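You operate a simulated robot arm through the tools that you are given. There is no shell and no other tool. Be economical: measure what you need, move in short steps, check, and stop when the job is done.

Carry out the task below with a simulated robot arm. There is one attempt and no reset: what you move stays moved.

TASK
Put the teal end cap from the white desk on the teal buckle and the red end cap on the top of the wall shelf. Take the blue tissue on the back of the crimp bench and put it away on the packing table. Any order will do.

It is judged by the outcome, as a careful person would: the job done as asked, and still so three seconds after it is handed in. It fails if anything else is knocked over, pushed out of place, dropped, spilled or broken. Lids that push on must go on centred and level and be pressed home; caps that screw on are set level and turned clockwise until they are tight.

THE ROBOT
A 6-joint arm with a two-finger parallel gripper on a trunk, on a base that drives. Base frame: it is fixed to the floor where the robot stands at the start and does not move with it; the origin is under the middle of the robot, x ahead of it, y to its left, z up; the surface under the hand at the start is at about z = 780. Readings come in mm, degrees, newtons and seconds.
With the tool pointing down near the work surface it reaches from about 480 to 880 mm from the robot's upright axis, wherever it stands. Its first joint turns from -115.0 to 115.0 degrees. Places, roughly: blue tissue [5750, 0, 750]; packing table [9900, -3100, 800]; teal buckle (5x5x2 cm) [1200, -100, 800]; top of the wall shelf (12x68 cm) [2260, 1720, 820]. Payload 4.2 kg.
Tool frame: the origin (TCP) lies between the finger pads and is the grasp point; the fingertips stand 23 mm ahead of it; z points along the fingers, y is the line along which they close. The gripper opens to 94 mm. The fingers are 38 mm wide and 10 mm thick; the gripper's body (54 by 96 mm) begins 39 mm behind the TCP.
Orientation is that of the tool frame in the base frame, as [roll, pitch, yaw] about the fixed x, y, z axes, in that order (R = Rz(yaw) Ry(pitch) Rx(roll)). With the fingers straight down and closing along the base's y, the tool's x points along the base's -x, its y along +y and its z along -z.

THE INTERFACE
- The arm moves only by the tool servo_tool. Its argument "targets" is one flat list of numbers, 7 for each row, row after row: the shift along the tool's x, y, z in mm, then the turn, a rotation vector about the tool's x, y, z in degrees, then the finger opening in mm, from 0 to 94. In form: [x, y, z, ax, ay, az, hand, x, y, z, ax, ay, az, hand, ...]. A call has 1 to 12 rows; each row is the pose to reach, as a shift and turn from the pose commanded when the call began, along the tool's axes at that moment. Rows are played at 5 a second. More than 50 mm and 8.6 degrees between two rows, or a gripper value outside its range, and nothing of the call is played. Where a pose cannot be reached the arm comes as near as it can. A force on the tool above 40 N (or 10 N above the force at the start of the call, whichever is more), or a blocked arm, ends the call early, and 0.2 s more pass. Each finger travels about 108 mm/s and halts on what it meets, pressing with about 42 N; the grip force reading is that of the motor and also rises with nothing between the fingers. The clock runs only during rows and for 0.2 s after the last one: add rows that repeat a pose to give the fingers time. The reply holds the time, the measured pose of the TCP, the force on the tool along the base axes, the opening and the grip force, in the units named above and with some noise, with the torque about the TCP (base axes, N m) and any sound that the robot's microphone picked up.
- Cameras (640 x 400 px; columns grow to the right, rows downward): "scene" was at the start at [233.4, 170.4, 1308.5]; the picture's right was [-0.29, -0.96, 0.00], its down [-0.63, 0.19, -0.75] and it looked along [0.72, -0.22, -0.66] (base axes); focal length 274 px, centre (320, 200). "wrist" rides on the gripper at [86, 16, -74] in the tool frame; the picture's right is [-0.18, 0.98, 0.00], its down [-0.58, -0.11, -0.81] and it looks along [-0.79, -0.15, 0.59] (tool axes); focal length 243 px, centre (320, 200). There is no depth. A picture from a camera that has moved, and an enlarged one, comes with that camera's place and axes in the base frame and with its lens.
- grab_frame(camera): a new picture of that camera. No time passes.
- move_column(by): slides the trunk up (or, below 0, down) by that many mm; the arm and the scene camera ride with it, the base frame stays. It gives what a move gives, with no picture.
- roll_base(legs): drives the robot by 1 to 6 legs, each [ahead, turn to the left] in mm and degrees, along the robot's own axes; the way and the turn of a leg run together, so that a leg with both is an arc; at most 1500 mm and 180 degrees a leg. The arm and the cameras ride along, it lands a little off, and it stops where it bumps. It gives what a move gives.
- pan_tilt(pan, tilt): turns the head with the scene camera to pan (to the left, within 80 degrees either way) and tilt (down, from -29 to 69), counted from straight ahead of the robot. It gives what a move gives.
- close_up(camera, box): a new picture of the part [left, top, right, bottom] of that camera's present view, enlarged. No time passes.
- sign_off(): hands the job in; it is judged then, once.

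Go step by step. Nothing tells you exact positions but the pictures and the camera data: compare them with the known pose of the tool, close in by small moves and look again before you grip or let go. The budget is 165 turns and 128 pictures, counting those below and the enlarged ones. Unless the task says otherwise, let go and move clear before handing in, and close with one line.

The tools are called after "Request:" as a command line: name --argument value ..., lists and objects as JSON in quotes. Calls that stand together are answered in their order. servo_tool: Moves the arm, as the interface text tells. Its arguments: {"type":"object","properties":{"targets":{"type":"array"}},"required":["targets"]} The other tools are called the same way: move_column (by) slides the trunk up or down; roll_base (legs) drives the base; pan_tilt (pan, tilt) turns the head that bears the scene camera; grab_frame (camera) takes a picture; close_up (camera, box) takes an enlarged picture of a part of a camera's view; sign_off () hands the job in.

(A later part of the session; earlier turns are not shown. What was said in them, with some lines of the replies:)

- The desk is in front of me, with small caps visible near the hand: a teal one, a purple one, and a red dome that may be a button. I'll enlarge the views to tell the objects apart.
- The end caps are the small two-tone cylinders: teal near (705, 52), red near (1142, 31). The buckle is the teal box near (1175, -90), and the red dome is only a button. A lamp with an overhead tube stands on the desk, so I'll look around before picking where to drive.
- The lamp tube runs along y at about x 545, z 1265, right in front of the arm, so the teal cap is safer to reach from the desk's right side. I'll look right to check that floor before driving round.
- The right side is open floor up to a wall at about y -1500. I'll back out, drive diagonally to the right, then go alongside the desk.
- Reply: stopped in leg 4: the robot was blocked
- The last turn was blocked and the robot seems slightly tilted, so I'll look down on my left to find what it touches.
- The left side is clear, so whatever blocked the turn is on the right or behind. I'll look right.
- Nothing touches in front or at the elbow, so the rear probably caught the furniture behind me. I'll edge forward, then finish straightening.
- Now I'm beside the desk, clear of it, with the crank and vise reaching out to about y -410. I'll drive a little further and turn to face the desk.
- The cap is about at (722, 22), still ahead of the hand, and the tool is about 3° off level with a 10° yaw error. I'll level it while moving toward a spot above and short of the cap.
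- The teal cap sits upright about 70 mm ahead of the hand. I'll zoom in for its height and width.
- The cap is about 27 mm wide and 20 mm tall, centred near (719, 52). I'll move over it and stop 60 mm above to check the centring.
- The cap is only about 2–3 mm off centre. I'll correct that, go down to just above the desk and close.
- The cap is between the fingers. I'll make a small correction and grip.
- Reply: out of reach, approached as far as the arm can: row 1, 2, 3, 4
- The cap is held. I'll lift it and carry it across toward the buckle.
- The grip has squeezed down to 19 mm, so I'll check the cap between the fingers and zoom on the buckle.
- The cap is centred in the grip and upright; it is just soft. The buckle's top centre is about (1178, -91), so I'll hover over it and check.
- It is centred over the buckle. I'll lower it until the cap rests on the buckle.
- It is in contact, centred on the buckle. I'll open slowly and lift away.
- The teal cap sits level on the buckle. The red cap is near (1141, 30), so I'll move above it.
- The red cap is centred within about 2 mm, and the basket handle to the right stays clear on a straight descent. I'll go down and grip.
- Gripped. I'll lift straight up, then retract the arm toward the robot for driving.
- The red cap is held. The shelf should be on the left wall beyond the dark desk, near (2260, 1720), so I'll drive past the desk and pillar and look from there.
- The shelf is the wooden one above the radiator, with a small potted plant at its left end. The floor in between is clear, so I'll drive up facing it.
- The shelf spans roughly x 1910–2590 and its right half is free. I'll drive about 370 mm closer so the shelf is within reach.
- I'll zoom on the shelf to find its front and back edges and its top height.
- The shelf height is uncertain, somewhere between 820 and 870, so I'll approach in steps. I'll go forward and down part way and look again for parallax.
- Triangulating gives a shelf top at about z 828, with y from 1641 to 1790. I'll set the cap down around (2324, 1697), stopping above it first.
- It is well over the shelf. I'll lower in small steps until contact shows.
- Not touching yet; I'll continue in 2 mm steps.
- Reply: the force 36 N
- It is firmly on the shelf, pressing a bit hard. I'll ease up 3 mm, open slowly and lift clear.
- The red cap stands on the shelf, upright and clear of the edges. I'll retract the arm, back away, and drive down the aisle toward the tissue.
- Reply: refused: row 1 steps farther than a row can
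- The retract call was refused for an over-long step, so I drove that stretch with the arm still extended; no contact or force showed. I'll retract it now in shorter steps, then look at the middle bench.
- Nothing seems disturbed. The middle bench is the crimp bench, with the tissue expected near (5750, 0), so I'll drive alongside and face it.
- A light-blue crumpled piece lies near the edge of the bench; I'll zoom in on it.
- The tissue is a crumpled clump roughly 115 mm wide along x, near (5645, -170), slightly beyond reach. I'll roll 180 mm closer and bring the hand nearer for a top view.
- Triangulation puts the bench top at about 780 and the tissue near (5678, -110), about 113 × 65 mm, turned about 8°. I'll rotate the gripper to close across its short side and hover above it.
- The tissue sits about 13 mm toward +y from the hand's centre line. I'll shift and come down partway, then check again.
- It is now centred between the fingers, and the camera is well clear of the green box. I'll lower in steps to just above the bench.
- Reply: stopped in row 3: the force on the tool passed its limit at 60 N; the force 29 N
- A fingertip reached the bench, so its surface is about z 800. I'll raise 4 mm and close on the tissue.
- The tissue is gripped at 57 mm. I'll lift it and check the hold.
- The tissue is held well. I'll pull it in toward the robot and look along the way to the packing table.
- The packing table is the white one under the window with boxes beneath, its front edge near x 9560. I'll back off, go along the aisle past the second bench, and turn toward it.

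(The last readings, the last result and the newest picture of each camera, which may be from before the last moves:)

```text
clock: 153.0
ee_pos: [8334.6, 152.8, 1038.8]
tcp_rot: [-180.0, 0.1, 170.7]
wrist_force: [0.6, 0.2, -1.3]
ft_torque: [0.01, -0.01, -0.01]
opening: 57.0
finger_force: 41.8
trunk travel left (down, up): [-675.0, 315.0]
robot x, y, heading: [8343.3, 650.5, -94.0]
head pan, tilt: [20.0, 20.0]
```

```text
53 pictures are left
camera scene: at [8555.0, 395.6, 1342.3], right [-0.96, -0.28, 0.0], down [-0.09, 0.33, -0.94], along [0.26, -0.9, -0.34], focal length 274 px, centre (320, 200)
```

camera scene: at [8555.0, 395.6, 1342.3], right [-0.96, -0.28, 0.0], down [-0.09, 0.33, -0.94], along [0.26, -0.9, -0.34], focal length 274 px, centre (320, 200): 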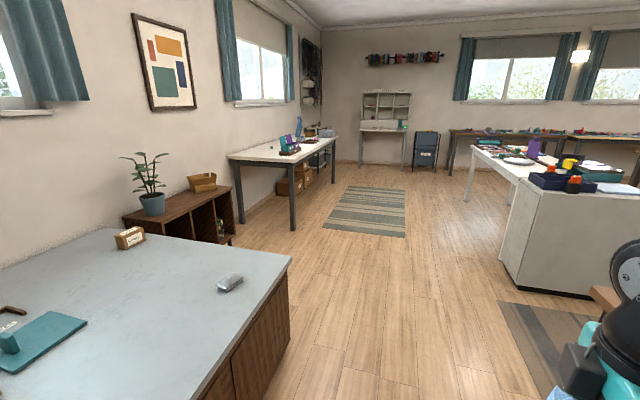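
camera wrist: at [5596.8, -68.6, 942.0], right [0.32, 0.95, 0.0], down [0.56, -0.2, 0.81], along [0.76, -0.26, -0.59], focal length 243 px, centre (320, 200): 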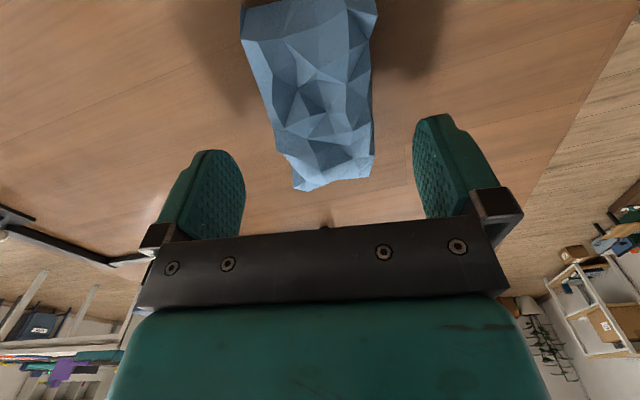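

The way is clear, and the near end of the packing table, around (9780, -2350), looks free. I'll drive down to it and face it.

Request:
roll_base --legs '[[0, 4], [1500, 0], [1500, 0], [0, 90], [450, 0]]'

Request:
pan_tilt --pan -5 --tilt 25

Request:
grab_frame --camera "scene"

```text
clock: 173.9
ee_pos: [9302.6, -2308.9, 1038.4]
tcp_rot: [-179.9, 0.1, -95.9]
wrist_force: [0.6, -0.2, 0.0]
ft_torque: [0.02, -0.02, -0.01]
opening: 56.9
finger_force: 42.2
trunk travel left (down, up): [-675.0, 315.0]
robot x, y, heading: [8802.6, -2329.0, -0.3]
head pan, tilt: [20.0, 20.0]
```

```text
clock: 174.8
ee_pos: [9302.5, -2309.1, 1038.2]
tcp_rot: [-179.9, 0.1, -95.9]
wrist_force: [-0.3, 0.8, -0.7]
ft_torque: [0.03, -0.03, 0.01]
opening: 56.9
finger_force: 42.0
trunk travel left (down, up): [-675.0, 315.0]
robot x, y, heading: [8805.1, -2326.7, -0.5]
head pan, tilt: [-5.0, 25.0]
```

```text
52 pictures are left
camera scene: at [9051.6, -2144.6, 1334.2], right [-0.09, -1.0, 0.0], down [-0.42, 0.04, -0.91], along [0.9, -0.09, -0.42], focal length 274 px, centre (320, 200)
```

scene: 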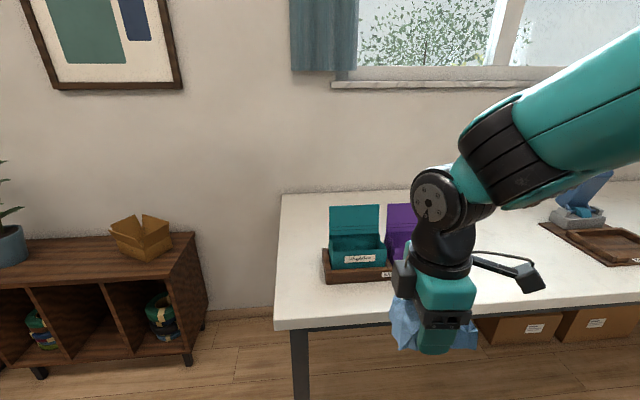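

There is a tray with two boxes around y -2210 to -2450, and free tabletop right of it near (9700, -2720). I'll shift the base sideways to face that spot.

Request:
roll_base --legs '[[0, -90], [400, 0], [0, 90], [150, 0]]'

Request:
pan_tilt --pan -5 --tilt 40

Request:
grab_frame --camera "scene"

Request:
grab_frame --camera "wrist"

```text
clock: 185.7
ee_pos: [9456.5, -2754.5, 1038.4]
tcp_rot: [-179.9, 0.1, -99.4]
wrist_force: [0.5, -0.1, -0.6]
ft_torque: [-0.01, -0.02, -0.04]
opening: 56.9
finger_force: 41.9
trunk travel left (down, up): [-675.0, 315.0]
robot x, y, heading: [8959.8, -2743.1, -4.2]
head pan, tilt: [-5.0, 25.0]
```

```text
clock: 186.5
ee_pos: [9455.1, -2754.9, 1038.3]
tcp_rot: [-179.9, 0.1, -99.4]
wrist_force: [0.1, 0.2, 0.4]
ft_torque: [-0.01, -0.06, -0.02]
opening: 56.7
finger_force: 41.7
trunk travel left (down, up): [-675.0, 315.0]
robot x, y, heading: [8956.7, -2742.1, -3.9]
head pan, tilt: [-5.0, 40.0]
```

```text
51 pictures are left
camera scene: at [9208.7, -2573.1, 1310.9], right [-0.16, -0.99, 0.0], down [-0.63, 0.1, -0.77], along [0.76, -0.12, -0.64], focal length 274 px, centre (320, 200)
```

scene: 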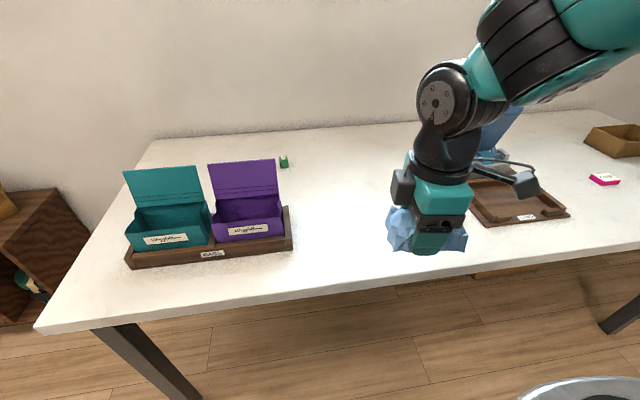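

```text
50 pictures are left
camera wrist: at [9424.2, -2836.9, 1113.2], right [-0.94, 0.34, 0.0], down [0.2, 0.55, 0.81], along [0.28, 0.76, -0.59], focal length 243 px, centre (320, 200)
```

wrist: 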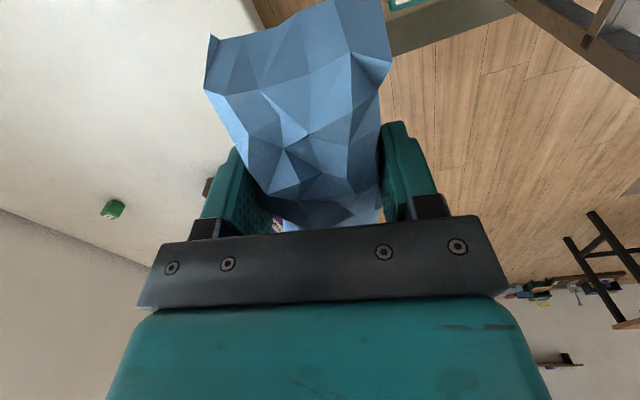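

Free tabletop lies between the tray (right end about y -2570) and the brown board (about y -3080), so I'll aim for (9730, -2790). I'll move over it and down to a hover.

Request:
servo_tool --targets '[-1, -40, 5, 0, 0, 0, 45, -3, -80, 15, 0, 0, 0, 45, -4, -120, 30, 0, 0, 0, 45, -6, -160, 50, 0, 0, 0, 45, -7, -200, 75, 0, 0, 0, 45, -9, -240, 100, 0, 0, 0, 45, -10, -277, 125, 0, 0, 0, 45, -10, -277, 150, 0, 0, 0, 45]'

Request:
grab_frame --camera "scene"

Request:
grab_frame --camera "wrist"

```text
clock: 188.3
ee_pos: [9732.4, -2789.3, 888.2]
tcp_rot: [-179.9, 0.1, -99.4]
wrist_force: [-0.1, 0.2, 0.0]
ft_torque: [0.0, 0.0, 0.0]
opening: 56.8
finger_force: 42.3
trunk travel left (down, up): [-675.0, 315.0]
robot x, y, heading: [8958.2, -2743.3, -3.9]
head pan, tilt: [-5.0, 40.0]
```

```text
49 pictures are left
camera scene: at [9208.3, -2573.1, 1310.9], right [-0.16, -0.99, 0.0], down [-0.63, 0.1, -0.77], along [0.76, -0.12, -0.64], focal length 274 px, centre (320, 200)
```

scene: 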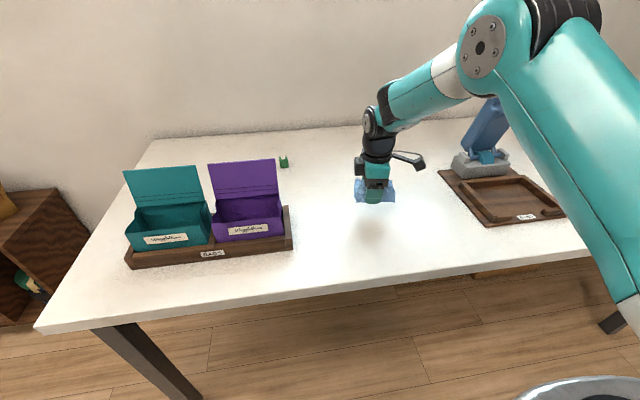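

```text
48 pictures are left
camera wrist: at [9701.2, -2871.4, 963.1], right [-0.94, 0.34, 0.0], down [0.2, 0.55, 0.81], along [0.28, 0.76, -0.59], focal length 243 px, centre (320, 200)
```

wrist: 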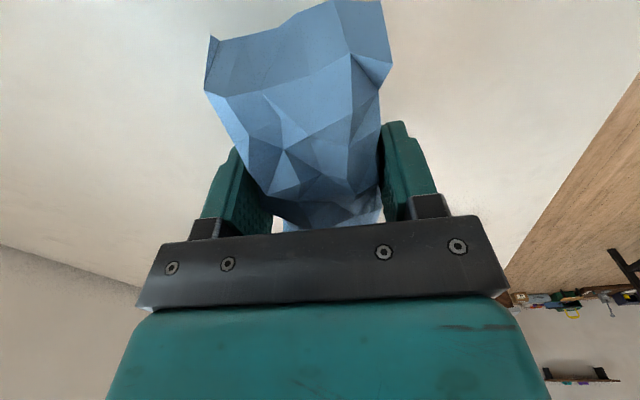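

The spot below is clear. I'll lower in steps and watch for contact.

Request:
servo_tool --targets '[0, 0, 25, 0, 0, 0, 45, 0, 0, 45, 0, 0, 0, 45, 0, 0, 52, 0, 0, 0, 45, 0, 0, 56, 0, 0, 0, 45]'

Request:
servo_tool --targets '[0, 0, 3, 0, 0, 0, 45, 0, 0, 5, 0, 0, 0, 45]'

Request:
close_up --camera "scene" --box '[330, 140, 430, 240]'

```text
clock: 189.3
ee_pos: [9729.4, -2789.4, 833.0]
tcp_rot: [-180.0, 0.1, -99.3]
wrist_force: [0.0, -0.6, 0.5]
ft_torque: [0.0, -0.04, 0.01]
opening: 56.8
finger_force: 41.9
trunk travel left (down, up): [-675.0, 315.0]
robot x, y, heading: [8955.6, -2742.7, -4.1]
head pan, tilt: [-5.0, 40.0]
```

```text
clock: 189.9
ee_pos: [9729.5, -2788.5, 826.6]
tcp_rot: [-179.9, 0.1, -99.4]
wrist_force: [-0.5, -0.7, 0.3]
ft_torque: [-0.03, -0.02, -0.04]
opening: 57.0
finger_force: 42.1
trunk travel left (down, up): [-675.0, 315.0]
robot x, y, heading: [8959.6, -2743.3, -4.2]
head pan, tilt: [-5.0, 40.0]
```

```text
4.00 times, centred on (380, 190) of scene
camera zoom: at [9208.6, -2573.1, 1310.8], right [-0.16, -0.99, 0.0], down [-0.63, 0.1, -0.77], along [0.76, -0.12, -0.64], focal length 1097 px, centre (80, 240)
```

zoom: 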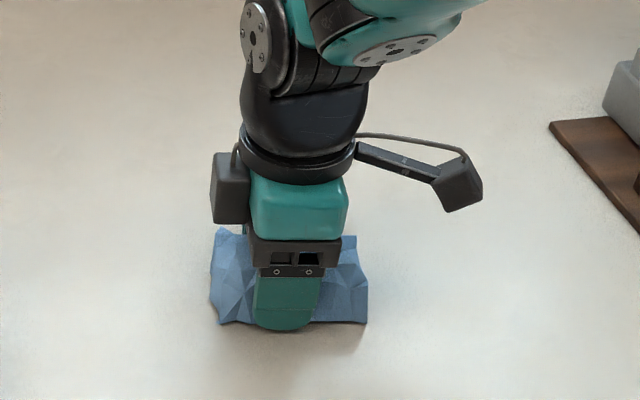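

No contact yet; continuing gently.

Request:
servo_tool --targets '[0, 0, 2, 0, 0, 0, 45, 0, 0, 4, 0, 0, 0, 45]'

Request:
servo_tool --targets '[0, 0, 2, 0, 0, 0, 45]'

```text
clock: 190.5
ee_pos: [9730.6, -2790.0, 825.1]
tcp_rot: [-179.9, 0.1, -99.5]
wrist_force: [-2.1, -1.2, 6.5]
ft_torque: [-0.05, 0.11, 0.01]
opening: 56.5
finger_force: 42.4
trunk travel left (down, up): [-675.0, 315.0]
robot x, y, heading: [8961.0, -2744.4, -4.0]
head pan, tilt: [-5.0, 40.0]
```

```text
clock: 190.9
ee_pos: [9729.8, -2790.1, 825.0]
tcp_rot: [-179.7, 0.1, -99.4]
wrist_force: [-4.8, -0.8, 21.6]
ft_torque: [-0.3, 0.46, -0.07]
opening: 56.9
finger_force: 41.7
trunk travel left (down, up): [-675.0, 315.0]
robot x, y, heading: [8957.9, -2743.2, -4.2]
head pan, tilt: [-5.0, 40.0]
```

The tissue rests on the table. I'll ease up 3 mm, open, and lift clear.

Request:
servo_tool --targets '[0, 0, -3, 0, 0, 0, 50, 0, 0, -3, 0, 0, 0, 62, 0, 0, -3, 0, 0, 0, 75, 0, 0, -3, 0, 0, 0, 94, 0, 0, -3, 0, 0, 0, 94, 0, 0, -25, 0, 0, 0, 94, 0, 0, -65, 0, 0, 0, 94, 0, 0, -105, 0, 0, 0, 94, 0, 0, -150, 0, 0, 0, 94]'

Request:
grab_frame --camera "scene"

Request:
grab_frame --camera "wrist"

```text
clock: 192.9
ee_pos: [9732.2, -2788.0, 973.1]
tcp_rot: [-179.9, 0.2, -99.5]
wrist_force: [0.3, 0.6, 0.0]
ft_torque: [-0.02, 0.0, 0.01]
opening: 93.9
finger_force: 0.0
trunk travel left (down, up): [-675.0, 315.0]
robot x, y, heading: [8959.7, -2745.1, -4.2]
head pan, tilt: [-5.0, 40.0]
```

```text
46 pictures are left
camera scene: at [9209.0, -2573.1, 1310.7], right [-0.16, -0.99, 0.0], down [-0.64, 0.1, -0.77], along [0.76, -0.12, -0.64], focal length 274 px, centre (320, 200)
```

scene: 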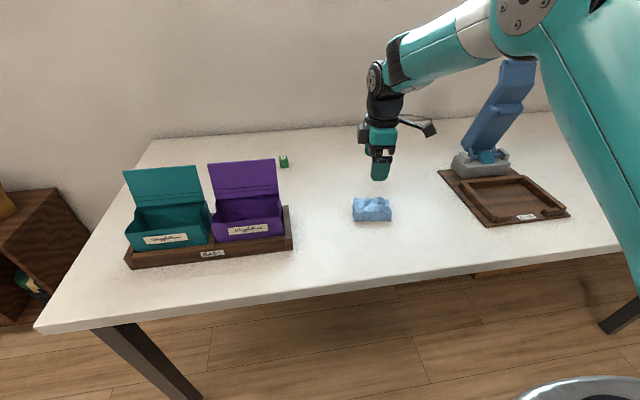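

```text
45 pictures are left
camera wrist: at [9700.2, -2871.3, 1047.7], right [-0.94, 0.34, 0.0], down [0.2, 0.55, 0.81], along [0.28, 0.76, -0.59], focal length 243 px, centre (320, 200)
```

wrist: 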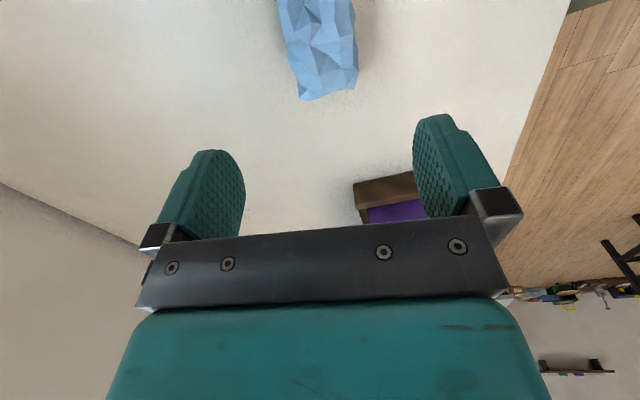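

The tissue rests on the packing table and the gripper is clear. Both caps were in place when I left them, so I'm handing the job in.

Request:
sign_off

```text
The job is handed in.
```

The teal cap is on the teal buckle, the red cap is on the wall shelf and the blue tissue is on the packing table. Two driving slips: early on the base was blocked mid-turn by something I couldn't see, and I later drove a stretch with the arm still extended. I saw nothing disturbed, but I did not go back to check either place.
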